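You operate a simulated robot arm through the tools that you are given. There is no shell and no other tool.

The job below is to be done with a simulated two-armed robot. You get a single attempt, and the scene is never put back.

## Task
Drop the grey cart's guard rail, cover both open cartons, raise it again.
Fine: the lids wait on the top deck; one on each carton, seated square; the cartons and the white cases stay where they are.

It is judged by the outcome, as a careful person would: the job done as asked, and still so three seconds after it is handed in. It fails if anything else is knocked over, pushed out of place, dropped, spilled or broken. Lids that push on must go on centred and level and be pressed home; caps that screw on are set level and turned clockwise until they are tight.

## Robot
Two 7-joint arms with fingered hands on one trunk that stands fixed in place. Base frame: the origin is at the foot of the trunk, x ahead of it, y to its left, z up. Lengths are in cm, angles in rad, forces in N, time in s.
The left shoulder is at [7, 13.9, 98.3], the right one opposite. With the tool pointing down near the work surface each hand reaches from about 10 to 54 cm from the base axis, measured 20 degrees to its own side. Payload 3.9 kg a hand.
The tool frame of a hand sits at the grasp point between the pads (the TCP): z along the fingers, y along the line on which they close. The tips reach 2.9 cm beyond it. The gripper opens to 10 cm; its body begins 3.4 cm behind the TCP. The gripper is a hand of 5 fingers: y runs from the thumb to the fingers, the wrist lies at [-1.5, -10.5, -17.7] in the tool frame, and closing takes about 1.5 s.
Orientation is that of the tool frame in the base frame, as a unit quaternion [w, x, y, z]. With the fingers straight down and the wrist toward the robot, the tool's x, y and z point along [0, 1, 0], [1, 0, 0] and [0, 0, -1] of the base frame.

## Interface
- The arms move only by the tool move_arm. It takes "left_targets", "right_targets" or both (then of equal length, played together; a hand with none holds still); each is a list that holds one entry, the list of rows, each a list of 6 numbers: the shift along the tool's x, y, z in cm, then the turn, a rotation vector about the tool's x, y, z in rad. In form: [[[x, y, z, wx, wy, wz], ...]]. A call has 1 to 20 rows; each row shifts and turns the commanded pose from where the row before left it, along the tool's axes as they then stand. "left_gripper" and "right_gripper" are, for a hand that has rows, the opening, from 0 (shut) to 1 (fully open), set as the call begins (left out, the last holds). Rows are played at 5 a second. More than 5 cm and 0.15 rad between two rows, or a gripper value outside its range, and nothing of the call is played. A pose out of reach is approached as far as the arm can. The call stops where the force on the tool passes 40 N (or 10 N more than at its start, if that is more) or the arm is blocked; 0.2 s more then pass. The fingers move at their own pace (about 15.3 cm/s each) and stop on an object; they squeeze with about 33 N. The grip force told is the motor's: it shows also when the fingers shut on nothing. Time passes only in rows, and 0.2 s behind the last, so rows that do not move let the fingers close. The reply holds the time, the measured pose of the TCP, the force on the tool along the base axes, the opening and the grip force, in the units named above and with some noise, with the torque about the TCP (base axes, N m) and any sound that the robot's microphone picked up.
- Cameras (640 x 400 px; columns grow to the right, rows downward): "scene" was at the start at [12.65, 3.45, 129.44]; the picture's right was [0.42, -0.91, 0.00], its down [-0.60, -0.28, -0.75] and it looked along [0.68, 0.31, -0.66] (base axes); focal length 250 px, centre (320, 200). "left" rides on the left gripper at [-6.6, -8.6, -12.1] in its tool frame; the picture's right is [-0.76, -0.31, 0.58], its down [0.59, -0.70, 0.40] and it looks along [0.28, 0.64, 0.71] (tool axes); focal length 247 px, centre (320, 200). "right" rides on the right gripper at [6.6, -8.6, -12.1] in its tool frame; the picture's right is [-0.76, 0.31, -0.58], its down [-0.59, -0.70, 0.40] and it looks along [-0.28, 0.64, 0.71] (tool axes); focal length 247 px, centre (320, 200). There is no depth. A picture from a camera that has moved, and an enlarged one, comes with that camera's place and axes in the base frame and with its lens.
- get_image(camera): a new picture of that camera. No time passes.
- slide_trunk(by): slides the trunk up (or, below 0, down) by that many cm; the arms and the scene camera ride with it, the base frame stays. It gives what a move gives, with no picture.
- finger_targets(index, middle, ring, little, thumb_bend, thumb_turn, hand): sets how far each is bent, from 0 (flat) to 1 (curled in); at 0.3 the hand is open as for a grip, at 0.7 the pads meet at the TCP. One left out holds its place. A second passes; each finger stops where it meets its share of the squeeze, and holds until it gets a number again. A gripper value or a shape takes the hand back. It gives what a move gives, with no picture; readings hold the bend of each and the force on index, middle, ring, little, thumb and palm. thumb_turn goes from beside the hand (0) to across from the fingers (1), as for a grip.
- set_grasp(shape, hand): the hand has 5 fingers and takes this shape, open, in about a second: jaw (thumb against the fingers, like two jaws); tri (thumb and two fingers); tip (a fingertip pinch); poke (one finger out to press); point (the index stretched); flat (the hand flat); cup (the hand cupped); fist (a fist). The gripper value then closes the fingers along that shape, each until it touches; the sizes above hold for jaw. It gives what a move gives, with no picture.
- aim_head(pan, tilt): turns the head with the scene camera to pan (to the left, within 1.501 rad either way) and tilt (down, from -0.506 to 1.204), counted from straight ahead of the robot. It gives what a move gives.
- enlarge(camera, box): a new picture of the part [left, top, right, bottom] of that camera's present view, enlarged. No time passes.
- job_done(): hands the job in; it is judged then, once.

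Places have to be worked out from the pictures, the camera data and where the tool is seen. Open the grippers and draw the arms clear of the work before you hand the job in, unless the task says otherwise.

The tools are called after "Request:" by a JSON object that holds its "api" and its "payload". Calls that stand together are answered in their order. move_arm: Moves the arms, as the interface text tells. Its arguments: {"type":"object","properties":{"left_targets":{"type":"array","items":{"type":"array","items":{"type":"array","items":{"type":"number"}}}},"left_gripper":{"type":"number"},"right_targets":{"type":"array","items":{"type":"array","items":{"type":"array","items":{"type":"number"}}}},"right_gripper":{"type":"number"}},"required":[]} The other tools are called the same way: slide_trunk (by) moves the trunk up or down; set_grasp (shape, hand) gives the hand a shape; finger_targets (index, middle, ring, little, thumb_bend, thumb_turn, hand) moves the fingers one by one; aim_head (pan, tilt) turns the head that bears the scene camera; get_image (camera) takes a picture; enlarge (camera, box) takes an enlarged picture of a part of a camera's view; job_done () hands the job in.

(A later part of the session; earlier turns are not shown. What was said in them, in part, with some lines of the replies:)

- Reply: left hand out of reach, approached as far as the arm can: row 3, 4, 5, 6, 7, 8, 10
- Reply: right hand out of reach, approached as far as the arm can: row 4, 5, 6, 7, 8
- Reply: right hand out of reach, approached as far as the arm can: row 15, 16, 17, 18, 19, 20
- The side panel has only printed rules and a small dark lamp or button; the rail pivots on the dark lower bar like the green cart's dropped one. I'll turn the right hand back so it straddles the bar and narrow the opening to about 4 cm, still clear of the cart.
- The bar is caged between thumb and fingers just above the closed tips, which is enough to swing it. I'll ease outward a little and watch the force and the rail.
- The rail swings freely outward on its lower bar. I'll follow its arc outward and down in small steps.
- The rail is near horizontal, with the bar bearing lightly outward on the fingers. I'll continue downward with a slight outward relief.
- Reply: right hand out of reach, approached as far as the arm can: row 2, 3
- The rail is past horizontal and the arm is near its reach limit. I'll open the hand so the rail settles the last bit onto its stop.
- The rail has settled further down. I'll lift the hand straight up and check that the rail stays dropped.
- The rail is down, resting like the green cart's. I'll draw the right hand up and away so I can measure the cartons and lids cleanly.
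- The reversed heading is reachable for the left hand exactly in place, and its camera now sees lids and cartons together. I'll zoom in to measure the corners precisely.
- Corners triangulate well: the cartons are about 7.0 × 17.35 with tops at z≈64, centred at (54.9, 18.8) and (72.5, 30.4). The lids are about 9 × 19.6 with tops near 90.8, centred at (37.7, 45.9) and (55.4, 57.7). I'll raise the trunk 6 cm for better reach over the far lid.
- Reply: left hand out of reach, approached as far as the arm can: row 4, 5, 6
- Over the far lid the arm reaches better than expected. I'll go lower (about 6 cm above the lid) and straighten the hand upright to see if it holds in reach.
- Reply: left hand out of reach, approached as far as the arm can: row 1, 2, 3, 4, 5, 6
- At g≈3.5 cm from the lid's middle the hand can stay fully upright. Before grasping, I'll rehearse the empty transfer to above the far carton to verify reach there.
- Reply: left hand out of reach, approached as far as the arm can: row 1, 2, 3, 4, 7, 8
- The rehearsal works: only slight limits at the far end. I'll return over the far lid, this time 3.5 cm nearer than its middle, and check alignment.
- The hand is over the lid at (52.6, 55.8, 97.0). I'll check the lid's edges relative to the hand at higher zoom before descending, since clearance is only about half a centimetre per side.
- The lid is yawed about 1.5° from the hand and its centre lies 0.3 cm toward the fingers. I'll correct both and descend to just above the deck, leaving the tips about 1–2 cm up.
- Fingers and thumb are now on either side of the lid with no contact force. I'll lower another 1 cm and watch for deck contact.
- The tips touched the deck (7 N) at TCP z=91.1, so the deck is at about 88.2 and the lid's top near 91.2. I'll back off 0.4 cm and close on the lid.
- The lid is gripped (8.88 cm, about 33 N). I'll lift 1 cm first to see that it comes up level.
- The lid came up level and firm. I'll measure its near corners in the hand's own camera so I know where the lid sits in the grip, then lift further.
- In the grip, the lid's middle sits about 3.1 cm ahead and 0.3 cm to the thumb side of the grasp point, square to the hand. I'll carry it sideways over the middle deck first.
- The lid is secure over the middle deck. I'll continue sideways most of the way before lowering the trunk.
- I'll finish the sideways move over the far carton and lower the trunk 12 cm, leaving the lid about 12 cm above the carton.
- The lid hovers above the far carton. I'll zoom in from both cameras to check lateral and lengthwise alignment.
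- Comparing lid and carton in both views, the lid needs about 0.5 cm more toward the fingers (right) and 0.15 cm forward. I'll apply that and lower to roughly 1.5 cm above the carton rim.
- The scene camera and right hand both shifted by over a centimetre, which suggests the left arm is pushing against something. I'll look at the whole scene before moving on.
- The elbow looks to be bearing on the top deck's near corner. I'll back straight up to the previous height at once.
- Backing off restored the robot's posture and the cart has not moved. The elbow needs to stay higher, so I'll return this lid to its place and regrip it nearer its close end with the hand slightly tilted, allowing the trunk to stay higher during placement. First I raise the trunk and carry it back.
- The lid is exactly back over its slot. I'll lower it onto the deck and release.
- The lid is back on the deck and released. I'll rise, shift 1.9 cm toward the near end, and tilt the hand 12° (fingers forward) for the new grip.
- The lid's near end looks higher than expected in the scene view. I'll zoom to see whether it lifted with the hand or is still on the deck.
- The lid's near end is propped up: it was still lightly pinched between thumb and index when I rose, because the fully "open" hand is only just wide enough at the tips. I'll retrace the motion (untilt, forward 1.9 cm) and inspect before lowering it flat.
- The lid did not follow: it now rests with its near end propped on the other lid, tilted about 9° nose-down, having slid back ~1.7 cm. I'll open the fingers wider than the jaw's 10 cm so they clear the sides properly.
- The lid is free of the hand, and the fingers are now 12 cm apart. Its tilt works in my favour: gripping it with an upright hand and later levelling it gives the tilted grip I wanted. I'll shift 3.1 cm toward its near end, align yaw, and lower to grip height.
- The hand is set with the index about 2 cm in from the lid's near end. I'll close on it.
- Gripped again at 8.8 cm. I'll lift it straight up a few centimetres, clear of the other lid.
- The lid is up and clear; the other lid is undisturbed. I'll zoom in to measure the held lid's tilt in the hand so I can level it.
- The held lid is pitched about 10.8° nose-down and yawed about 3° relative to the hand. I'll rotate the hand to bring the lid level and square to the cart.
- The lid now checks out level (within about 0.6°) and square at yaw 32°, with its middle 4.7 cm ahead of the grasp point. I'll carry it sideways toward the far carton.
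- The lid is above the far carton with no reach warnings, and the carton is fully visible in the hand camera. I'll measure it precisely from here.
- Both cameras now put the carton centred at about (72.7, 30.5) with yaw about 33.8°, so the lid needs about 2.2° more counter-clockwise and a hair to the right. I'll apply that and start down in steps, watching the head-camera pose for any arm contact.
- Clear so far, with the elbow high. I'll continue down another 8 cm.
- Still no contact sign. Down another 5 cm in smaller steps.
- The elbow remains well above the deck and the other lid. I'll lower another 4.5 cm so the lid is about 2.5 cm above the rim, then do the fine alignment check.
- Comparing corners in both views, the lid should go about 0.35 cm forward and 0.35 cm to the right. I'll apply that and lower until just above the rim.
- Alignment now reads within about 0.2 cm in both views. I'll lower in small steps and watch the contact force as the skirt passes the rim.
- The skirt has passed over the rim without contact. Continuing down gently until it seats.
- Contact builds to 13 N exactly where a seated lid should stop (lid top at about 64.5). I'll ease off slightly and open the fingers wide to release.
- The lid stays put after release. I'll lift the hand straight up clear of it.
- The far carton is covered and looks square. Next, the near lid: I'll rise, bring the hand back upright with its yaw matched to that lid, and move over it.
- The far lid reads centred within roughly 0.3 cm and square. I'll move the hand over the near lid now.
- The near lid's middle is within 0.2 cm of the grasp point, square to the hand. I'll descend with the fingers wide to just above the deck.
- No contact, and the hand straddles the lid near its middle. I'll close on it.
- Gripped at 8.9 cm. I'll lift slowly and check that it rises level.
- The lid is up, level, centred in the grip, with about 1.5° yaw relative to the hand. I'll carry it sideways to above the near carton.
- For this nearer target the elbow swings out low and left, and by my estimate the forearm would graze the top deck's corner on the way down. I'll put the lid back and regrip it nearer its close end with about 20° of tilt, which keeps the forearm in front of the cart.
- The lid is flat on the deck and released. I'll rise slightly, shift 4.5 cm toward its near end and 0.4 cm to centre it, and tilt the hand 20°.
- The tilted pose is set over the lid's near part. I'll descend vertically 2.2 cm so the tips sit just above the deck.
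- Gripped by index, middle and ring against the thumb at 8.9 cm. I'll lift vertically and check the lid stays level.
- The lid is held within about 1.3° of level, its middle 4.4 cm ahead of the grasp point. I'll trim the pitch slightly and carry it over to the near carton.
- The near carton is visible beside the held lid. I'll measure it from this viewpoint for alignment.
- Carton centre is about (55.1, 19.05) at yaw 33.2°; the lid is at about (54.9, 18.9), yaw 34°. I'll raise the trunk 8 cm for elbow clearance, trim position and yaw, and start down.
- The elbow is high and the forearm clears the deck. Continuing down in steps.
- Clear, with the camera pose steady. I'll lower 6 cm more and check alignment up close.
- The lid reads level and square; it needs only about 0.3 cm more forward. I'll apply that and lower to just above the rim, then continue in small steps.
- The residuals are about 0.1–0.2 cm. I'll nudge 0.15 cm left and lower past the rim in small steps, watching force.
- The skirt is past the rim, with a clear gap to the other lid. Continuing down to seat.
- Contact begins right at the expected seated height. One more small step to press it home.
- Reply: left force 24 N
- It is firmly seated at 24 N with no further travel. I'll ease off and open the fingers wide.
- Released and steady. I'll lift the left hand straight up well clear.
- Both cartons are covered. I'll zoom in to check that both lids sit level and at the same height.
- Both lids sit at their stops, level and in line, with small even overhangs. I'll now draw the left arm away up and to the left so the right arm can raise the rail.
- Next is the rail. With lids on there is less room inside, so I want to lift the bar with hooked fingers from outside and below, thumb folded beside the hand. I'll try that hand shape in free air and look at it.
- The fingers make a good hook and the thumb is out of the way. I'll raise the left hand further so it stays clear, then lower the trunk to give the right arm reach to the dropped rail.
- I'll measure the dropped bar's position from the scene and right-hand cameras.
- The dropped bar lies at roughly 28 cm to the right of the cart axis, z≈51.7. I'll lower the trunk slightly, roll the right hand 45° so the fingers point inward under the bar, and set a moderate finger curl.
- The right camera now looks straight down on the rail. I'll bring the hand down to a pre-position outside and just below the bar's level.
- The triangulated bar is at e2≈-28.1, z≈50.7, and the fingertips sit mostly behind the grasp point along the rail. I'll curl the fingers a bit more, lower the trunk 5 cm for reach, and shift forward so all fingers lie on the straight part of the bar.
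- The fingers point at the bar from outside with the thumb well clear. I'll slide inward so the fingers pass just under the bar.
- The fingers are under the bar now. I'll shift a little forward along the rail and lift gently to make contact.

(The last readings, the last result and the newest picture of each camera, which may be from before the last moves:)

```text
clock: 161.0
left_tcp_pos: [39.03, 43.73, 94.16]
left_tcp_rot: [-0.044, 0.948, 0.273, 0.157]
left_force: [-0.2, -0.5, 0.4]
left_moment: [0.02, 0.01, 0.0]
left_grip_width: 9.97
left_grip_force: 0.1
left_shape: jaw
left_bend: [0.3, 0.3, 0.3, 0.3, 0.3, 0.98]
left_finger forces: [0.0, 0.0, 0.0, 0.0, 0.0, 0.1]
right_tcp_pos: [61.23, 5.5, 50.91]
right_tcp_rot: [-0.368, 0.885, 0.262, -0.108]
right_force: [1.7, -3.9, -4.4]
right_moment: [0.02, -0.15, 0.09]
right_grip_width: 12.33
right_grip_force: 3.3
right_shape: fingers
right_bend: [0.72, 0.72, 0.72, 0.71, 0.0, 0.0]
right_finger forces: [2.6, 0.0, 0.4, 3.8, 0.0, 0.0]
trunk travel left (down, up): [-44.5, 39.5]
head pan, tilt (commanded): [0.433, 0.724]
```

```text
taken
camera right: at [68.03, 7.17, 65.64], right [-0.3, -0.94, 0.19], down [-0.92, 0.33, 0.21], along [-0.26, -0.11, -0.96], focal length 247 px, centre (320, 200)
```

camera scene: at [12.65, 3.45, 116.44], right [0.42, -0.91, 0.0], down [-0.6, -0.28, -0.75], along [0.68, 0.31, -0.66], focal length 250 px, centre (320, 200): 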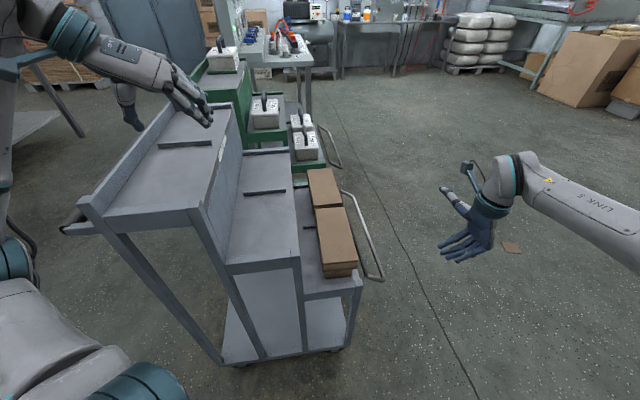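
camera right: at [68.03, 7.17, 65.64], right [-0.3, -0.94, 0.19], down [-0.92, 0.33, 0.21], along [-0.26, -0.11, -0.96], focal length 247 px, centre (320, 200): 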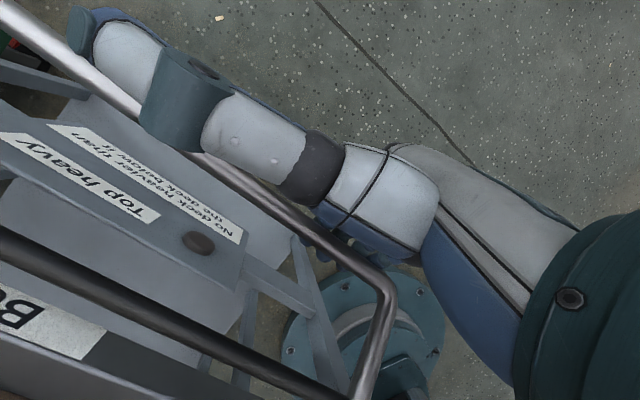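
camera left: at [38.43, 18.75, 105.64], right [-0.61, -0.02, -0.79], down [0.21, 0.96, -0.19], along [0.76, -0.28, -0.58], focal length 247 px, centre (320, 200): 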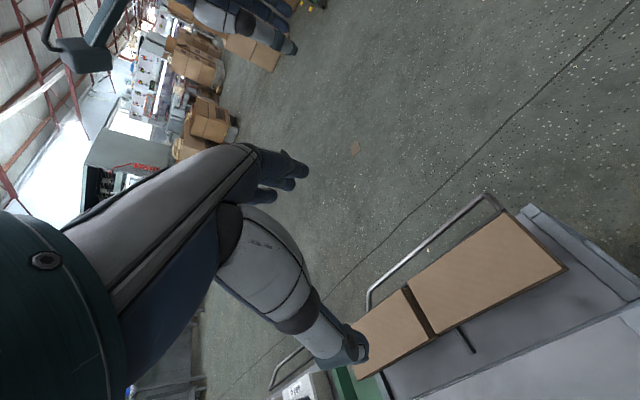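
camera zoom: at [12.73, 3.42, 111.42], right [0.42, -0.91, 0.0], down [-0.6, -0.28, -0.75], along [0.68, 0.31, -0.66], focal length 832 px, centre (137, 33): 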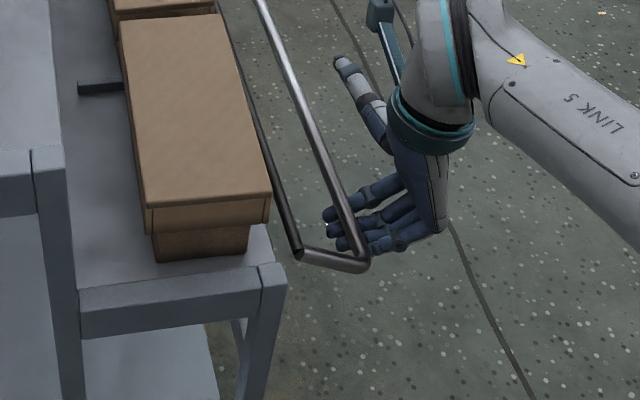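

The bar rests on the fingers (a few newtons) and is lifting. I'll follow its arc upward, gradually un-rolling the hand with it, first to about horizontal.

Request:
{"api": "move_arm", "payload": {"right_targets": [[[0, -0.262, -1.082, -0.0403, 0, 0], [0, -0.271, -1.016, -0.0403, 0, 0], [0, -0.368, -0.987, -0.0403, 0, 0], [0, -0.461, -0.96, -0.0403, 0, 0], [0, -0.539, -0.918, -0.0403, 0, 0], [0, 0, 0, 0, 0, 0]]]}}

Request:
{"api": "enlarge", "payload": {"camera": "scene", "box": [310, 170, 430, 310]}}

Request:
{"api": "get_image", "payload": {"camera": "right"}}

```text
clock: 162.4
left_tcp_pos: [38.97, 43.81, 94.15]
left_tcp_rot: [-0.044, 0.948, 0.274, 0.158]
left_force: [-0.3, -0.7, -0.2]
left_moment: [-0.01, -0.02, 0.0]
left_grip_width: 9.99
left_grip_force: 0.1
left_shape: jaw
left_bend: [0.3, 0.3, 0.3, 0.3, 0.3, 0.98]
left_finger forces: [0.1, 0.0, 0.0, 0.0, 0.0, 0.0]
right_tcp_pos: [62.11, 4.14, 55.93]
right_tcp_rot: [-0.276, 0.918, 0.272, -0.081]
right_force: [-0.9, -0.3, -2.3]
right_moment: [-0.01, -0.03, 0.0]
right_grip_width: 12.23
right_grip_force: 1.0
right_shape: fingers
right_bend: [0.72, 0.72, 0.72, 0.72, 0.0, 0.0]
right_finger forces: [0.4, 0.0, 0.4, 0.6, 0.0, 0.1]
trunk travel left (down, up): [-44.5, 39.5]
head pan, tilt (commanded): [0.433, 0.724]
```

```text
2.86 times, centred on (370, 240) of scene
camera zoom: at [12.67, 3.45, 111.44], right [0.42, -0.91, 0.0], down [-0.6, -0.28, -0.75], along [0.68, 0.31, -0.66], focal length 713 px, centre (177, 86)
```

zoom: 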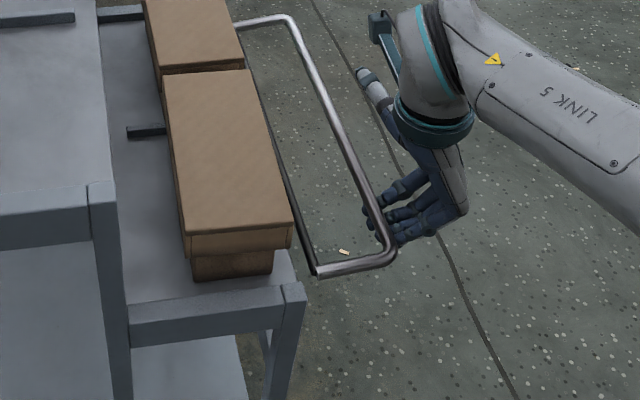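

```text
taken
camera right: at [67.29, 8.3, 70.88], right [-0.32, -0.89, 0.31], down [-0.93, 0.35, 0.05], along [-0.16, -0.27, -0.95], focal length 247 px, centre (320, 200)
```

right: 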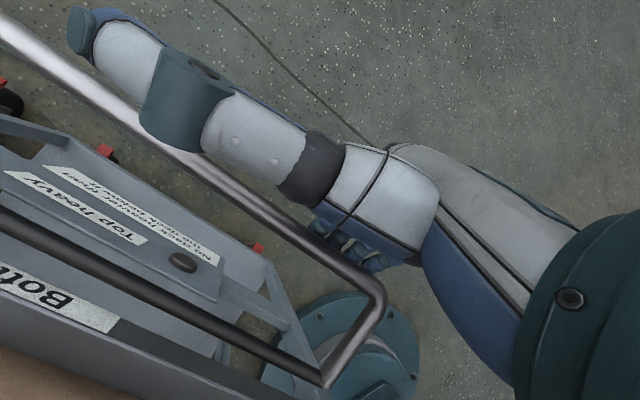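

The rail is at about horizontal and riding nicely on the fingers. Continuing along the arc.

Request:
{"api": "move_arm", "payload": {"right_targets": [[[0, -0.618, -0.862, -0.0403, 0, 0], [0, -0.689, -0.81, -0.0403, 0, 0], [0, -0.763, -0.744, -0.0403, 0, 0], [0, -0.817, -0.676, -0.0403, 0, 0], [0, -0.884, -0.6, -0.0403, 0, 0], [0, 0, 0, 0, 0, 0]]]}}

Request:
{"api": "enlarge", "payload": {"camera": "scene", "box": [310, 170, 430, 310]}}

Request:
{"api": "get_image", "payload": {"camera": "right"}}

```text
clock: 163.8
left_tcp_pos: [39.04, 43.69, 94.26]
left_tcp_rot: [-0.043, 0.948, 0.273, 0.158]
left_force: [0.6, 0.2, 0.6]
left_moment: [0.02, 0.0, -0.01]
left_grip_width: 9.98
left_grip_force: 0.1
left_shape: jaw
left_bend: [0.3, 0.3, 0.3, 0.3, 0.3, 0.98]
left_finger forces: [0.1, 0.1, 0.1, 0.0, 0.1, 0.0]
right_tcp_pos: [61.22, 5.49, 61.02]
right_tcp_rot: [-0.183, 0.941, 0.278, -0.054]
right_force: [0.6, 0.1, -1.7]
right_moment: [-0.01, -0.02, 0.02]
right_grip_width: 12.21
right_grip_force: 0.7
right_shape: fingers
right_bend: [0.72, 0.72, 0.72, 0.72, 0.0, 0.0]
right_finger forces: [0.4, 0.4, 0.5, 0.0, 0.1, 0.1]
trunk travel left (down, up): [-44.5, 39.5]
head pan, tilt (commanded): [0.433, 0.724]
```

```text
2.86 times, centred on (370, 240) of scene
camera zoom: at [12.67, 3.45, 111.44], right [0.42, -0.91, 0.0], down [-0.6, -0.28, -0.75], along [0.68, 0.31, -0.66], focal length 713 px, centre (177, 86)
```

zoom: 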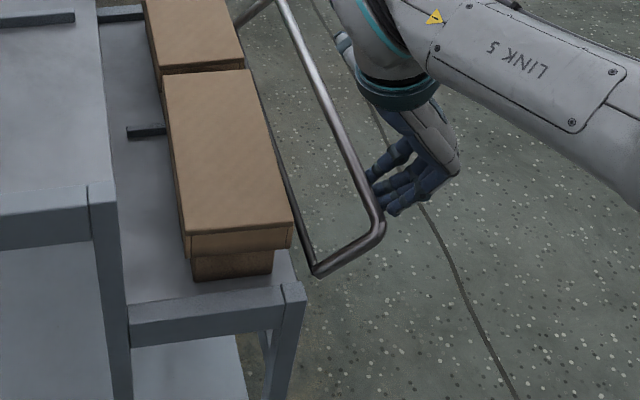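

```text
taken
camera right: at [64.82, 12.0, 75.46], right [-0.36, -0.83, 0.42], down [-0.93, 0.35, -0.11], along [-0.06, -0.43, -0.9], focal length 247 px, centre (320, 200)
```

right: 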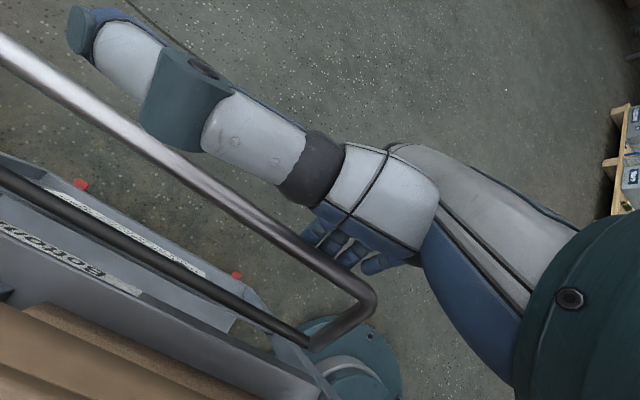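

The rail is at roughly 55° from upright, resting near the fingertips. I'll continue with a little more inward bias so it stays well on the fingers.

Request:
{"api": "move_arm", "payload": {"right_targets": [[[0, -1.096, -0.314, -0.0403, 0, 0], [0, -0.922, -0.415, -0.0403, 0, 0], [0, -1.009, -0.315, -0.0403, 0, 0], [0, 0, 0, 0, 0, 0]]]}}

Request:
{"api": "enlarge", "payload": {"camera": "scene", "box": [310, 170, 430, 310]}}

Request:
{"api": "get_image", "payload": {"camera": "right"}}

```text
clock: 164.8
left_tcp_pos: [38.82, 43.77, 94.18]
left_tcp_rot: [-0.045, 0.948, 0.273, 0.159]
left_force: [0.5, -1.1, -0.1]
left_moment: [0.03, 0.02, -0.04]
left_grip_width: 9.99
left_grip_force: 0.0
left_shape: jaw
left_bend: [0.3, 0.3, 0.3, 0.3, 0.3, 0.98]
left_finger forces: [0.0, 0.0, 0.1, 0.0, 0.0, 0.0]
right_tcp_pos: [59.77, 7.56, 63.08]
right_tcp_rot: [-0.125, 0.951, 0.282, -0.036]
right_force: [0.3, -0.3, -0.5]
right_moment: [0.01, -0.01, -0.03]
right_grip_width: 12.19
right_grip_force: 0.3
right_shape: fingers
right_bend: [0.72, 0.72, 0.72, 0.72, 0.0, 0.0]
right_finger forces: [0.2, 0.2, 0.3, 0.0, 0.0, 0.0]
trunk travel left (down, up): [-44.5, 39.5]
head pan, tilt (commanded): [0.433, 0.724]
```

```text
2.86 times, centred on (370, 240) of scene
camera zoom: at [12.66, 3.45, 111.44], right [0.42, -0.91, 0.0], down [-0.6, -0.28, -0.75], along [0.68, 0.31, -0.66], focal length 713 px, centre (177, 86)
```

zoom: 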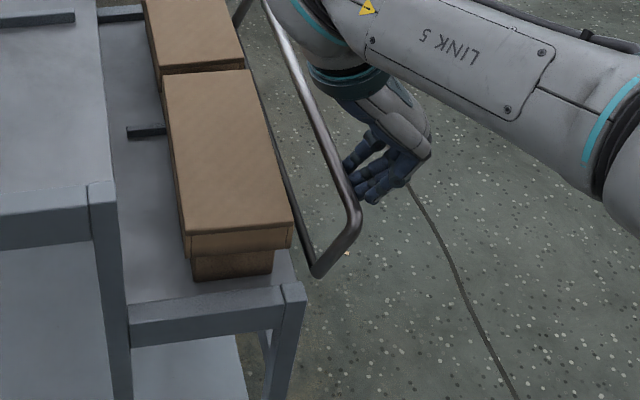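

```text
taken
camera right: at [62.47, 15.59, 77.0], right [-0.39, -0.79, 0.48], down [-0.92, 0.34, -0.21], along [0.0, -0.52, -0.85], focal length 247 px, centre (320, 200)
```

right: 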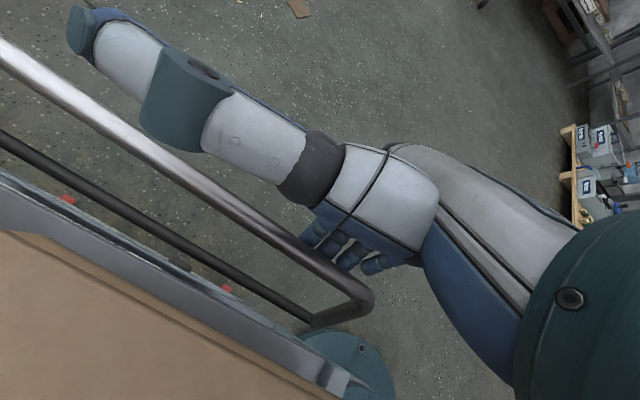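

Rail now about 35° from upright, moving smoothly with light contact. Continuing.

Request:
{"api": "move_arm", "payload": {"right_targets": [[[0, -1.0, -0.25, -0.0403, 0, 0], [0, -1.064, -0.17, -0.0403, 0, 0], [0, -1.02, -0.016, -0.0403, 0, 0], [0, 0, 0, 0, 0, 0]]]}}

Request:
{"api": "enlarge", "payload": {"camera": "scene", "box": [310, 170, 430, 310]}}

Request:
{"api": "get_image", "payload": {"camera": "right"}}

```text
clock: 165.8
left_tcp_pos: [39.0, 43.76, 94.19]
left_tcp_rot: [-0.044, 0.948, 0.273, 0.157]
left_force: [-0.5, -0.9, -0.8]
left_moment: [0.01, 0.02, -0.03]
left_grip_width: 9.99
left_grip_force: 0.0
left_shape: jaw
left_bend: [0.3, 0.3, 0.3, 0.3, 0.3, 0.98]
left_finger forces: [0.0, 0.0, 0.0, 0.1, 0.0, 0.0]
right_tcp_pos: [58.27, 10.01, 64.12]
right_tcp_rot: [-0.067, 0.957, 0.283, -0.019]
right_force: [-0.1, -0.9, 0.1]
right_moment: [-0.02, -0.01, -0.01]
right_grip_width: 12.19
right_grip_force: 0.0
right_shape: fingers
right_bend: [0.72, 0.72, 0.72, 0.72, 0.0, 0.0]
right_finger forces: [0.0, 0.0, 0.0, 0.0, 0.0, 0.0]
trunk travel left (down, up): [-44.5, 39.5]
head pan, tilt (commanded): [0.433, 0.724]
```

```text
2.86 times, centred on (370, 240) of scene
camera zoom: at [12.65, 3.45, 111.44], right [0.42, -0.91, 0.0], down [-0.6, -0.28, -0.75], along [0.68, 0.31, -0.66], focal length 713 px, centre (177, 86)
```

zoom: 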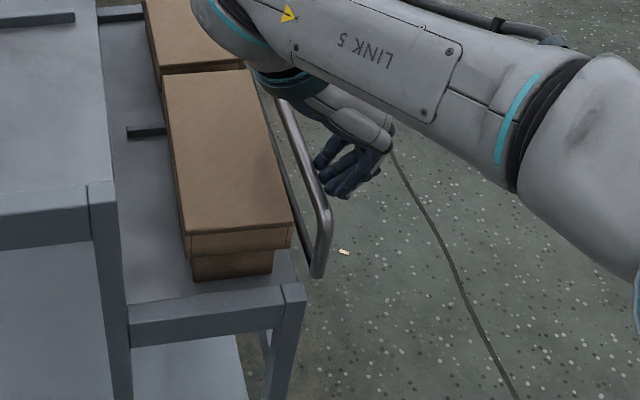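

```text
taken
camera right: at [60.01, 19.39, 77.34], right [-0.43, -0.74, 0.53], down [-0.9, 0.31, -0.3], along [0.06, -0.6, -0.8], focal length 247 px, centre (320, 200)
```

right: 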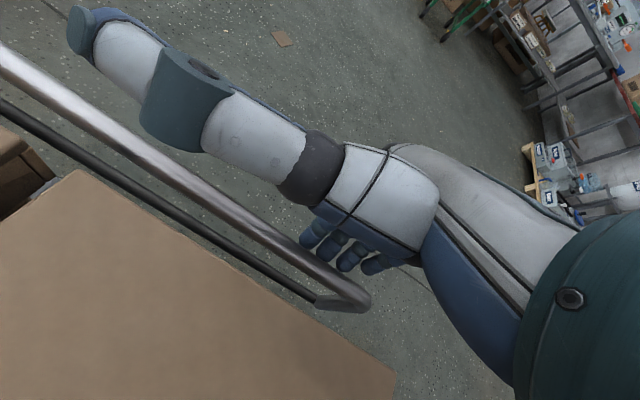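

The rail is nearly upright. I'll push it the last bit inward.

Request:
{"api": "move_arm", "payload": {"right_targets": [[[0, -0.6, 0.02, -0.0403, 0, 0], [0, -0.5, 0.03, 0, 0, 0], [0, -0.4, 0.03, 0, 0, 0], [0, 0, 0, 0, 0, 0]]]}}

Request:
{"api": "enlarge", "payload": {"camera": "scene", "box": [310, 170, 430, 310]}}

Request:
{"api": "get_image", "payload": {"camera": "right"}}

```text
clock: 166.8
left_tcp_pos: [38.94, 43.56, 94.29]
left_tcp_rot: [-0.045, 0.948, 0.273, 0.159]
left_force: [0.2, 0.4, -0.2]
left_moment: [-0.02, 0.01, -0.03]
left_grip_width: 9.97
left_grip_force: 0.1
left_shape: jaw
left_bend: [0.3, 0.3, 0.3, 0.3, 0.3, 0.98]
left_finger forces: [0.0, 0.1, 0.0, 0.1, 0.0, 0.0]
right_tcp_pos: [57.66, 11.02, 64.5]
right_tcp_rot: [-0.048, 0.958, 0.282, -0.011]
right_force: [12.0, -18.4, 9.0]
right_moment: [-0.48, -0.15, 0.26]
right_grip_width: 12.52
right_grip_force: 10.4
right_shape: fingers
right_bend: [0.65, 0.66, 0.71, 0.72, 0.0, 0.0]
right_finger forces: [6.2, 6.4, 7.9, 0.0, 0.0, 0.0]
trunk travel left (down, up): [-44.5, 39.5]
head pan, tilt (commanded): [0.433, 0.724]
```

```text
2.86 times, centred on (370, 240) of scene
camera zoom: at [12.67, 3.24, 111.45], right [0.42, -0.91, 0.0], down [-0.6, -0.28, -0.75], along [0.68, 0.32, -0.66], focal length 713 px, centre (177, 86)
```

zoom: 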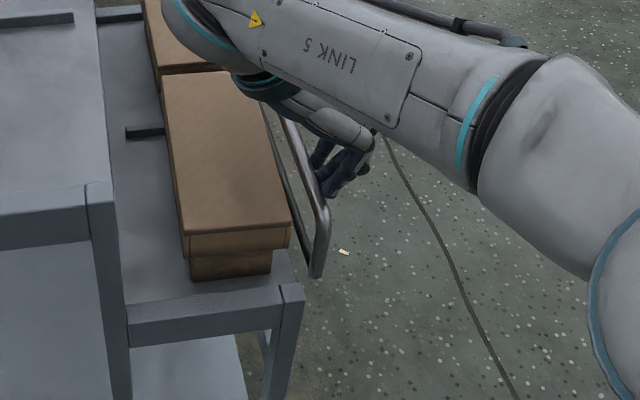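

```text
taken
camera right: at [59.1, 20.78, 77.31], right [-0.44, -0.72, 0.54], down [-0.89, 0.3, -0.33], along [0.07, -0.63, -0.77], focal length 247 px, centre (320, 200)
```

right: 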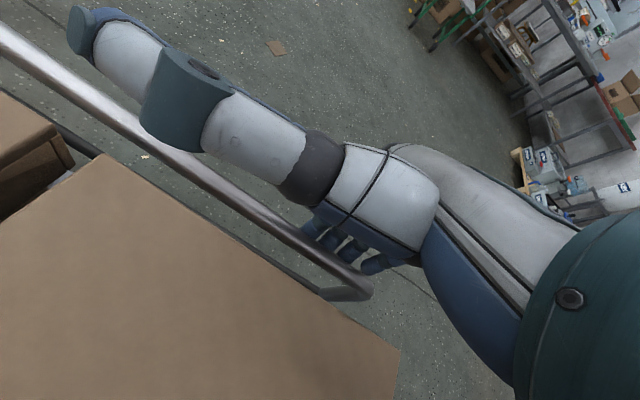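

The rail has reached its upright stop (about 20 N of push). I'll ease outward and see whether it stays up.

Request:
{"api": "move_arm", "payload": {"right_targets": [[[0, 0.5, 0, 0, 0, 0], [0, 0.5, 0, 0, 0, 0], [0, 0.5, 0, 0, 0, 0], [0, 0, 0, 0, 0, 0], [0, 0, 0, 0, 0, 0]]]}}

Request:
{"api": "enlarge", "payload": {"camera": "scene", "box": [310, 170, 430, 310]}}

Request:
{"api": "get_image", "payload": {"camera": "right"}}

```text
clock: 168.0
left_tcp_pos: [38.95, 43.75, 94.17]
left_tcp_rot: [-0.044, 0.948, 0.274, 0.158]
left_force: [0.8, 0.6, -1.2]
left_moment: [-0.02, -0.01, 0.04]
left_grip_width: 9.99
left_grip_force: 0.1
left_shape: jaw
left_bend: [0.3, 0.3, 0.3, 0.3, 0.3, 0.98]
left_finger forces: [0.1, 0.0, 0.0, 0.0, 0.1, 0.1]
right_tcp_pos: [58.25, 10.01, 64.06]
right_tcp_rot: [-0.049, 0.957, 0.284, -0.014]
right_force: [-0.8, -0.1, 0.1]
right_moment: [0.0, -0.01, 0.0]
right_grip_width: 12.2
right_grip_force: 0.1
right_shape: fingers
right_bend: [0.72, 0.72, 0.72, 0.72, 0.0, 0.0]
right_finger forces: [0.0, 0.1, 0.0, 0.0, 0.0, 0.0]
trunk travel left (down, up): [-44.5, 39.5]
head pan, tilt (commanded): [0.433, 0.724]
```

```text
2.86 times, centred on (370, 240) of scene
camera zoom: at [12.65, 3.45, 111.44], right [0.42, -0.91, 0.0], down [-0.6, -0.28, -0.75], along [0.68, 0.31, -0.66], focal length 713 px, centre (177, 86)
```

zoom: 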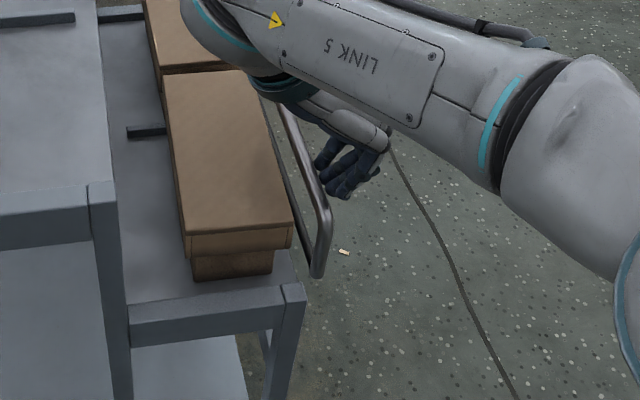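

```text
taken
camera right: at [59.73, 19.83, 76.98], right [-0.44, -0.72, 0.54], down [-0.9, 0.3, -0.33], along [0.07, -0.63, -0.77], focal length 247 px, centre (320, 200)
```

right: 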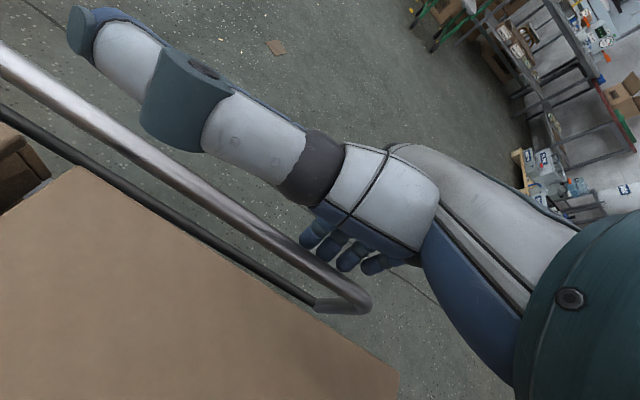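

No force remains on the fingers and the rail stands on its own. I'll withdraw the right hand outward, then up and away.

Request:
{"api": "move_arm", "payload": {"right_targets": [[[0, 1.0, 0.1, 0, 0, 0], [0, 1.5, 0.1, 0, 0, 0], [0, 2.0, 0.1, 0, 0, 0], [0, 2.5, 0, 0, 0, 0], [0, 2.5, -1, 0, 0, 0], [-0.5, 2.5, -2, 0, 0, 0], [-0.5, 1.0, -3, 0, 0, 0], [-0.5, 1.0, -3, 0, 0, 0], [0, 0, 0, 0, 0, 0]]]}}

Request:
{"api": "get_image", "payload": {"camera": "scene"}}

Request:
{"api": "enlarge", "payload": {"camera": "scene", "box": [310, 170, 400, 300]}}

Request:
{"api": "get_image", "payload": {"camera": "right"}}

```text
clock: 170.0
left_tcp_pos: [38.99, 43.8, 94.15]
left_tcp_rot: [-0.044, 0.948, 0.273, 0.159]
left_force: [0.6, -0.1, -0.3]
left_moment: [-0.02, 0.01, 0.01]
left_grip_width: 10.0
left_grip_force: 0.1
left_shape: jaw
left_bend: [0.3, 0.3, 0.3, 0.3, 0.3, 0.98]
left_finger forces: [0.1, 0.0, 0.1, 0.1, 0.0, 0.1]
right_tcp_pos: [65.1, -3.29, 71.35]
right_tcp_rot: [-0.048, 0.957, 0.285, -0.013]
right_force: [0.6, 0.0, -0.3]
right_moment: [-0.03, 0.0, 0.03]
right_grip_width: 12.18
right_grip_force: 0.0
right_shape: fingers
right_bend: [0.72, 0.72, 0.72, 0.72, 0.0, 0.0]
right_finger forces: [0.1, 0.1, 0.0, 0.1, 0.0, 0.1]
trunk travel left (down, up): [-44.5, 39.5]
head pan, tilt (commanded): [0.433, 0.724]
```

```text
taken
camera scene: at [12.67, 3.46, 111.43], right [0.42, -0.91, 0.0], down [-0.6, -0.28, -0.75], along [0.68, 0.31, -0.66], focal length 250 px, centre (320, 200)
```

scene: 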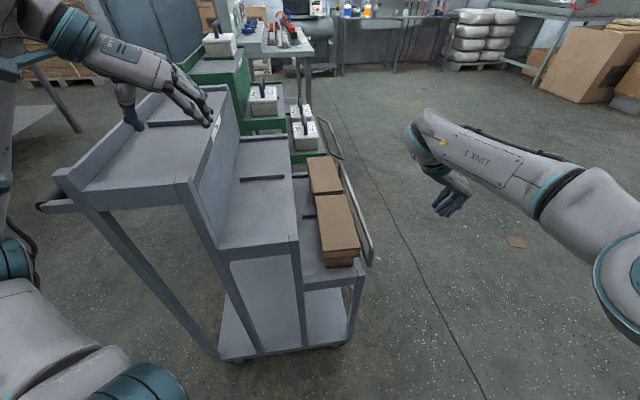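

```text
3.08 times, centred on (355, 235) of scene
camera zoom: at [12.67, 3.46, 111.43], right [0.42, -0.91, 0.0], down [-0.6, -0.28, -0.75], along [0.68, 0.31, -0.66], focal length 768 px, centre (212, 92)
```

zoom: 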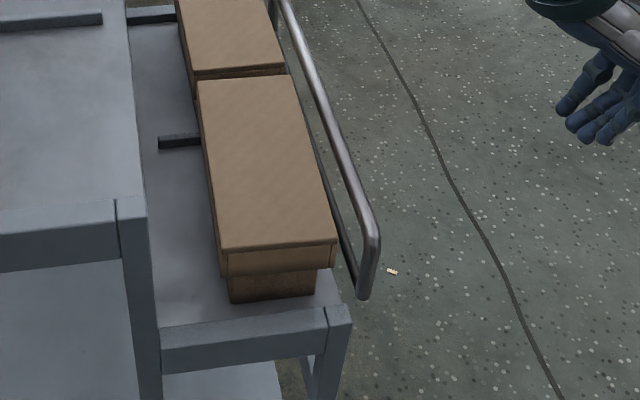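

```text
taken
camera right: at [66.61, 6.51, 84.3], right [-0.44, -0.72, 0.54], down [-0.9, 0.3, -0.33], along [0.07, -0.63, -0.77], focal length 247 px, centre (320, 200)
```

right: 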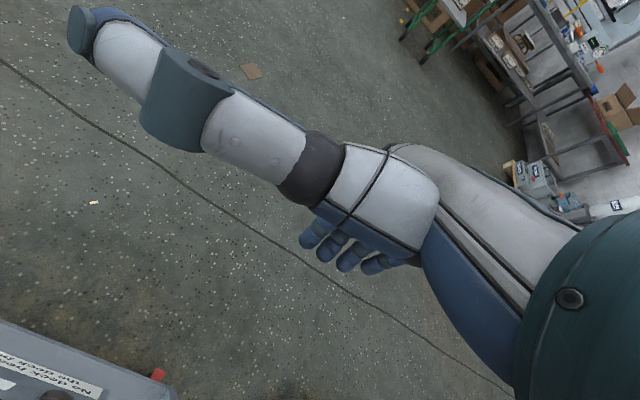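

The rail stands upright on its own. I'll return the trunk to its starting height so I can compare with the opening view and inspect both lids.

Request:
{"api": "slide_trunk", "payload": {"by": 18}}

Request:
{"api": "enlarge", "payload": {"camera": "scene", "box": [290, 190, 380, 310]}}

Request:
{"api": "enlarge", "payload": {"camera": "scene", "box": [330, 255, 370, 310]}}

Request:
{"api": "get_image", "payload": {"camera": "scene"}}

```text
clock: 172.0
left_tcp_pos: [38.94, 43.77, 112.21]
left_tcp_rot: [-0.044, 0.948, 0.272, 0.158]
left_force: [0.3, 0.6, -0.7]
left_moment: [-0.02, -0.01, -0.01]
left_grip_width: 10.0
left_grip_force: 0.1
left_shape: jaw
left_bend: [0.3, 0.3, 0.3, 0.3, 0.3, 0.98]
left_finger forces: [0.0, 0.1, 0.0, 0.0, 0.0, 0.1]
right_tcp_pos: [64.97, -3.38, 89.24]
right_tcp_rot: [-0.048, 0.958, 0.283, -0.013]
right_force: [-0.3, 0.7, -1.0]
right_moment: [0.0, 0.03, 0.0]
right_grip_width: 12.21
right_grip_force: 0.0
right_shape: fingers
right_bend: [0.72, 0.72, 0.72, 0.72, 0.0, 0.0]
right_finger forces: [0.0, 0.1, 0.0, 0.0, 0.0, 0.0]
trunk travel left (down, up): [-62.5, 21.5]
head pan, tilt (commanded): [0.433, 0.724]
```

```text
3.33 times, centred on (335, 250) of scene
camera zoom: at [12.67, 3.46, 129.43], right [0.42, -0.91, 0.0], down [-0.6, -0.28, -0.75], along [0.68, 0.31, -0.66], focal length 832 px, centre (270, 33)
```

zoom: 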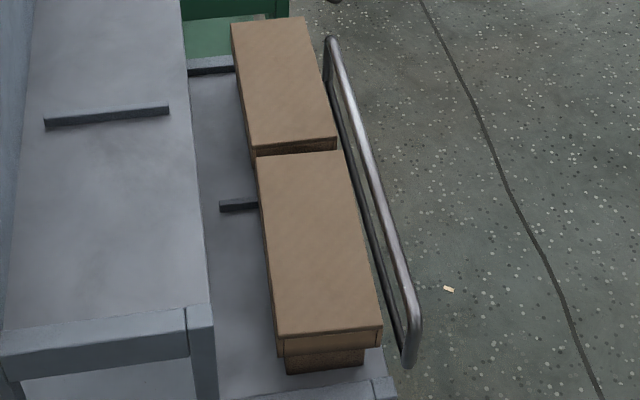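

```text
7.27 times, centred on (350, 282) of scene
camera zoom: at [12.67, 3.46, 129.43], right [0.42, -0.91, 0.0], down [-0.6, -0.28, -0.75], along [0.68, 0.31, -0.66], focal length 1815 px, centre (102, -400)
```

zoom: 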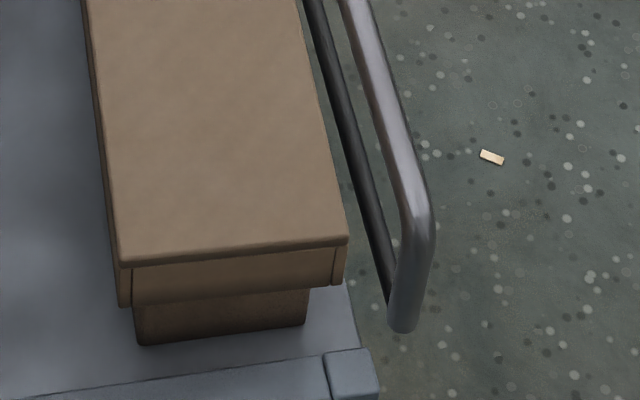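

```text
taken
camera scene: at [12.67, 3.46, 129.43], right [0.42, -0.91, 0.0], down [-0.6, -0.28, -0.75], along [0.68, 0.31, -0.66], focal length 250 px, centre (320, 200)
```

scene: 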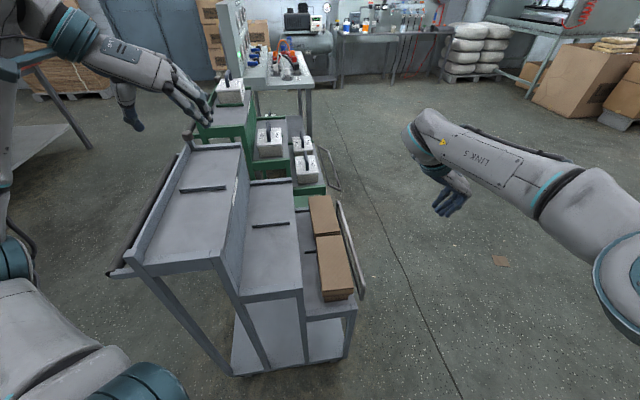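

The rail sits exactly where it was at the start, and the cartons have not shifted. I'll take a closer look at both lids' seating from this height.

Request:
{"api": "enlarge", "payload": {"camera": "scene", "box": [303, 190, 343, 240]}}

Request:
{"api": "enlarge", "payload": {"camera": "scene", "box": [308, 225, 348, 305]}}

Request:
{"api": "get_image", "payload": {"camera": "left"}}

Request:
{"api": "get_image", "payload": {"camera": "right"}}

```text
8.00 times, centred on (323, 215) of scene
camera zoom: at [12.67, 3.46, 129.43], right [0.42, -0.91, 0.0], down [-0.6, -0.28, -0.75], along [0.68, 0.31, -0.66], focal length 1996 px, centre (296, 80)
```

zoom: 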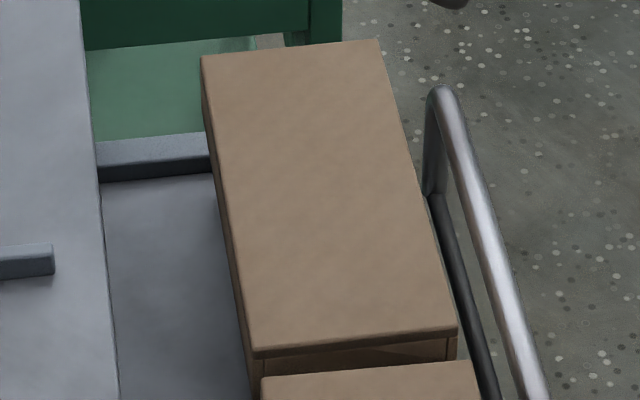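

```text
5.00 times, centred on (328, 265) of scene
camera zoom: at [12.67, 3.46, 129.43], right [0.42, -0.91, 0.0], down [-0.6, -0.28, -0.75], along [0.68, 0.31, -0.66], focal length 1248 px, centre (280, -125)
```

zoom: 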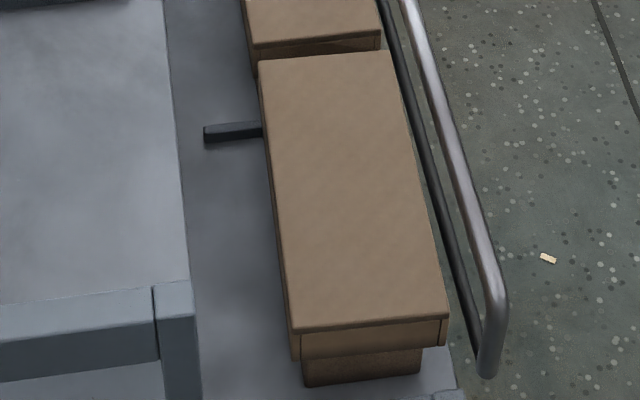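

```text
taken
camera left: at [25.92, 45.78, 121.4], right [-0.61, -0.02, -0.79], down [0.21, 0.96, -0.19], along [0.76, -0.28, -0.58], focal length 247 px, centre (320, 200)
```

left: 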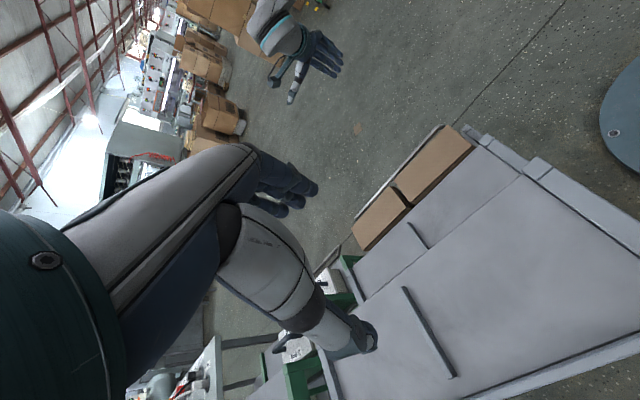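

```text
taken
camera right: at [66.61, 6.52, 102.28], right [-0.44, -0.72, 0.54], down [-0.9, 0.3, -0.33], along [0.07, -0.63, -0.77], focal length 247 px, centre (320, 200)
```

right: 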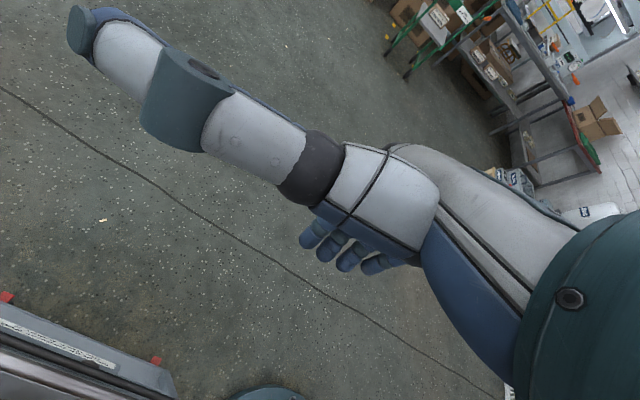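

Both lids are down over their cartons. I'll turn the right hand's camera toward the cart for a side view of the seating and the rail, opening that hand as well.

Request:
{"api": "move_arm", "payload": {"right_targets": [[[0, 1.0, 0, 0, 0, 0], [0, 1.0, 0, 0, 0, -0.145], [0, 0, 0, 0, 0, -0.145], [0, 0, 0, 0, 0, -0.145], [0, 0, 0, 0, 0, -0.145], [0, 0, 0, 0, 0, -0.145], [0, 0, 0, 0, 0, -0.145], [0, 0, 0, 0, 0, -0.145], [0, 0, 0, 0, 0, -0.145], [0, 0, 0, 0, 0, -0.145], [0, 0, 0, 0, 0, -0.145], [0, 0, 1.5, 0, 0, 0], [0, 0, 1.5, 0, 0, 0], [0, 0, 1.5, 0, 0, 0], [0, 0, 1.5, 0, 0, 0], [0, 0, 0, 0, 0, 0]]], "right_gripper": 1.0}}

Request:
{"api": "get_image", "payload": {"camera": "right"}}

Request:
{"api": "get_image", "payload": {"camera": "scene"}}

```text
clock: 175.4
left_tcp_pos: [38.99, 43.74, 112.22]
left_tcp_rot: [-0.044, 0.948, 0.273, 0.158]
left_force: [0.1, -0.1, 0.4]
left_moment: [0.01, -0.01, 0.02]
left_grip_width: 10.0
left_grip_force: 0.1
left_shape: jaw
left_bend: [0.3, 0.3, 0.3, 0.3, 0.3, 0.98]
left_finger forces: [0.0, 0.0, 0.0, 0.0, 0.1, 0.0]
right_tcp_pos: [66.23, -4.95, 89.15]
right_tcp_rot: [-0.046, 0.549, 0.835, 0.021]
right_force: [-0.2, 0.5, 0.2]
right_moment: [-0.01, 0.0, 0.02]
right_grip_width: 9.99
right_grip_force: 0.0
right_shape: jaw
right_bend: [0.3, 0.3, 0.3, 0.3, 0.3, 0.98]
right_finger forces: [0.0, 0.0, 0.0, 0.0, 0.0, 0.0]
right hand out of reach, approached as far as the arm can: row 12, 13, 14, 15
trunk travel left (down, up): [-62.5, 21.5]
head pan, tilt (commanded): [0.433, 0.724]
```

```text
taken
camera right: at [56.4, -3.28, 102.01], right [0.61, -0.62, 0.49], down [-0.43, -0.78, -0.44], along [0.66, 0.06, -0.75], focal length 247 px, centre (320, 200)
```

right: 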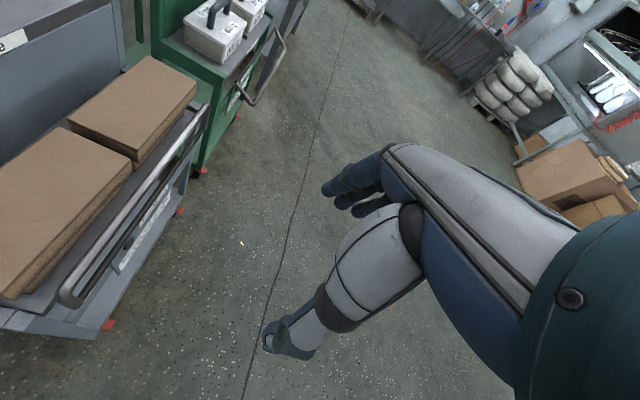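

```text
taken
camera scene: at [12.65, 3.46, 129.44], right [0.42, -0.91, 0.0], down [-0.6, -0.28, -0.75], along [0.68, 0.31, -0.66], focal length 250 px, centre (320, 200)
```

scene: 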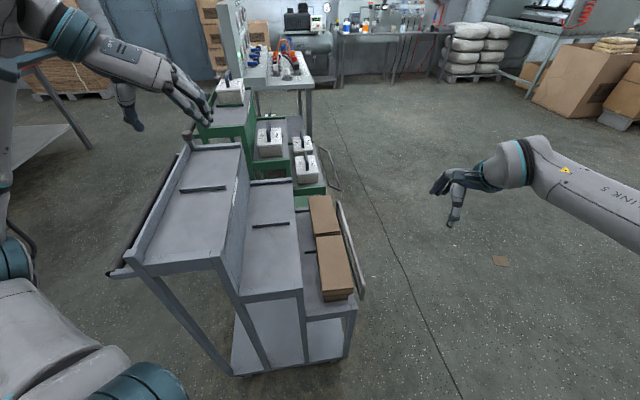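

Request:
{"api": "enlarge", "payload": {"camera": "right", "box": [0, 40, 240, 340]}}

Request:
{"api": "enlarge", "payload": {"camera": "right", "box": [60, 90, 160, 190]}}

```text
1.33 times, centred on (120, 190) of right
camera zoom: at [56.4, -3.28, 102.01], right [0.61, -0.62, 0.49], down [-0.43, -0.78, -0.44], along [0.66, 0.06, -0.75], focal length 329 px, centre (587, 213)
```

zoom: 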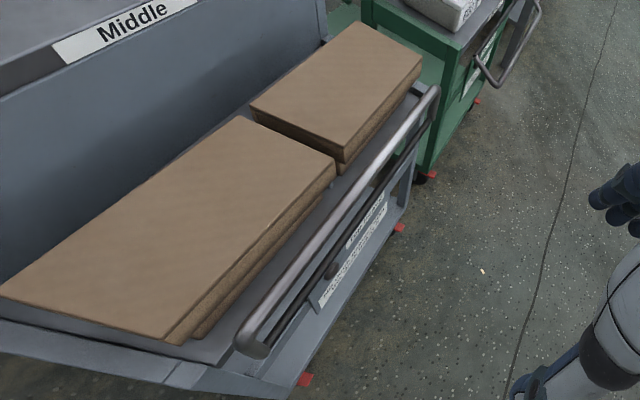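

```text
4.00 times, centred on (110, 140) of right
camera zoom: at [56.4, -3.28, 102.01], right [0.61, -0.62, 0.49], down [-0.43, -0.78, -0.44], along [0.66, 0.06, -0.75], focal length 988 px, centre (1160, 440)
```

zoom: 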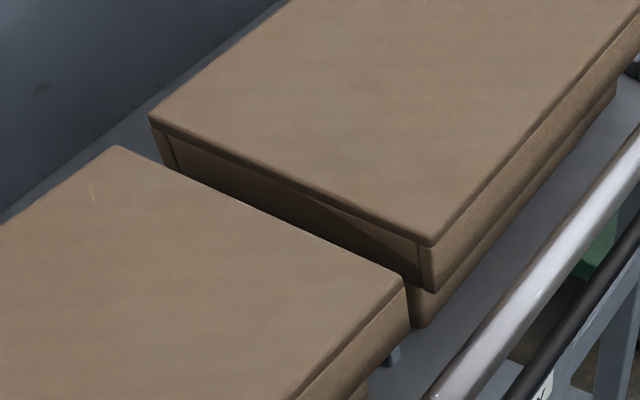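

The side view shows both lids seated and the rail up. I'll take high-zoom corner measurements of the near lid to settle whether it is square to the carton.

Request:
{"api": "enlarge", "payload": {"camera": "scene", "box": [312, 228, 344, 248]}}

Request:
{"api": "enlarge", "payload": {"camera": "scene", "box": [315, 280, 359, 307]}}

Request:
{"api": "enlarge", "payload": {"camera": "scene", "box": [303, 190, 335, 210]}}

```text
16.00 times, centred on (328, 238) of scene
camera zoom: at [12.65, 3.46, 129.44], right [0.42, -0.91, 0.0], down [-0.6, -0.28, -0.75], along [0.68, 0.31, -0.66], focal length 3992 px, centre (192, -408)
```

zoom: 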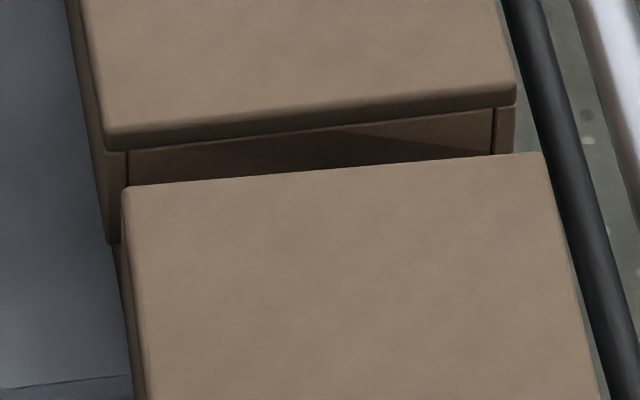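

```text
14.55 times, centred on (337, 294) of scene
camera zoom: at [12.65, 3.46, 129.44], right [0.42, -0.91, 0.0], down [-0.6, -0.28, -0.75], along [0.68, 0.31, -0.66], focal length 3629 px, centre (73, -1160)
```

zoom: 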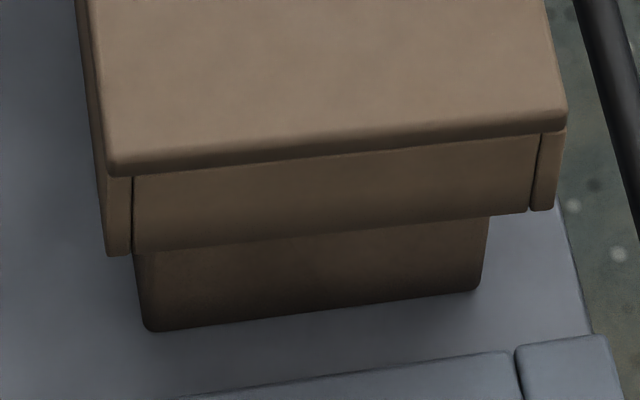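

```text
16.00 times, centred on (319, 200) of scene
camera zoom: at [12.65, 3.46, 129.44], right [0.42, -0.91, 0.0], down [-0.6, -0.28, -0.75], along [0.68, 0.31, -0.66], focal length 3992 px, centre (336, 200)
```

zoom: 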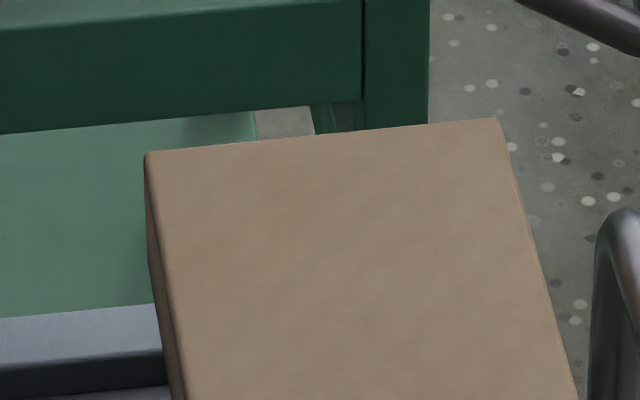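

High-zoom measurements show both lids fully down over the cartons, level, within a few millimetres of centre and within about 2° of square; the rail matches its starting position. I'll draw both arms clear of the cart.

Request:
{"api": "move_arm", "payload": {"left_targets": [[[-1.99, -2.02, -1.22, 0, 0, 0], [-1.99, -2.02, -1.22, 0, 0, 0], [-1.99, -2.02, -1.22, 0, 0, 0], [-1.99, -2.02, -1.22, 0, 0, 0], [0, 0, 0, 0, 0, 0]]], "right_targets": [[[-0.72, -3.1, -1.28, 0, 0, 0], [-0.72, -3.1, -1.28, 0, 0, 0], [-0.72, -3.1, -1.28, 0, 0, 0], [-0.72, -3.1, -1.28, 0, 0, 0], [0, 0, 0, 0, 0, 0]]], "left_gripper": 1.0, "right_gripper": 1.0}}

Request:
{"api": "get_image", "payload": {"camera": "scene"}}

Request:
{"api": "enlarge", "payload": {"camera": "scene", "box": [180, 70, 380, 310]}}

```text
clock: 176.6
left_tcp_pos: [28.05, 45.58, 113.76]
left_tcp_rot: [-0.04, 0.948, 0.274, 0.155]
left_force: [0.2, 1.1, -0.2]
left_moment: [-0.04, 0.0, 0.01]
left_grip_width: 9.97
left_grip_force: 0.1
left_shape: jaw
left_bend: [0.3, 0.3, 0.3, 0.3, 0.3, 0.98]
left_finger forces: [0.1, 0.0, 0.0, 0.0, 0.0, 0.0]
left hand out of reach, approached as far as the arm can: row 4
right_tcp_pos: [66.47, -5.05, 88.99]
right_tcp_rot: [-0.046, 0.549, 0.834, 0.021]
right_force: [0.1, -0.1, 0.2]
right_moment: [-0.02, 0.01, 0.0]
right_grip_width: 9.98
right_grip_force: 0.1
right_shape: jaw
right_bend: [0.3, 0.3, 0.3, 0.3, 0.3, 0.98]
right_finger forces: [0.1, 0.1, 0.0, 0.0, 0.0, 0.1]
right hand out of reach, approached as far as the arm can: row 1, 2, 3, 4
trunk travel left (down, up): [-62.5, 21.5]
head pan, tilt (commanded): [0.433, 0.724]
```

```text
taken
camera scene: at [12.94, 3.4, 129.41], right [0.42, -0.91, 0.0], down [-0.6, -0.28, -0.75], along [0.68, 0.31, -0.66], focal length 250 px, centre (320, 200)
```

scene: 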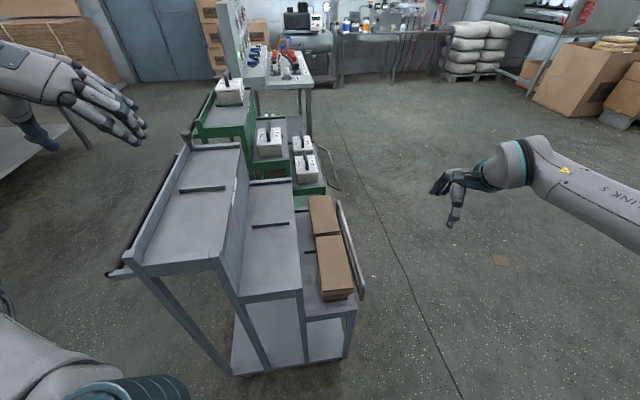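

```text
1.67 times, centred on (280, 190) of scene
camera zoom: at [12.94, 3.4, 129.41], right [0.42, -0.91, 0.0], down [-0.6, -0.28, -0.75], along [0.68, 0.31, -0.66], focal length 416 px, centre (387, 217)
```

zoom: 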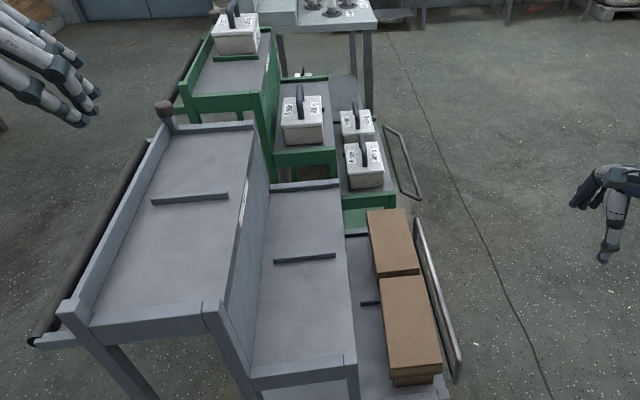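

Both grippers are open and both arms are clear. The rail is up as at the start, each carton has its lid seated, and the cartons and white cases are where they were, so I'm handing the job in.

Request:
{"api": "job_done", "payload": {}}

```text
The job is handed in.
```

I lowered the grey cart's guard rail, put a lid on each open carton, and raised the rail again. The job is handed in, and no verdict has come back yet.

- **Lids:** Both sit level and fully down on their cartons. By camera measurement each is within about half a centimetre of centre. The near lid is turned about 2° from square, the far one about 1°.
- **Rail:** It stands upright without support, in the same position as at the start.
- **Everything else:** The cartons stayed where they were. I never went near the white cases, and they look unmoved in the final view.

Three things went wrong on the way, with no lasting effect that I could see:

- **Arm contact:** While lowering the first lid, the left arm pressed against the cart's top deck, so I backed off. The cart did not appear to move.
- **Lid slip:** When I set that lid back on the deck to regrip it, it slid and propped itself on the other lid. I picked it up from there.
- **Regrip:** I also set the second lid back down once, to keep the arm clear of the deck.

Both hands are open and the arms are clear of the cart.
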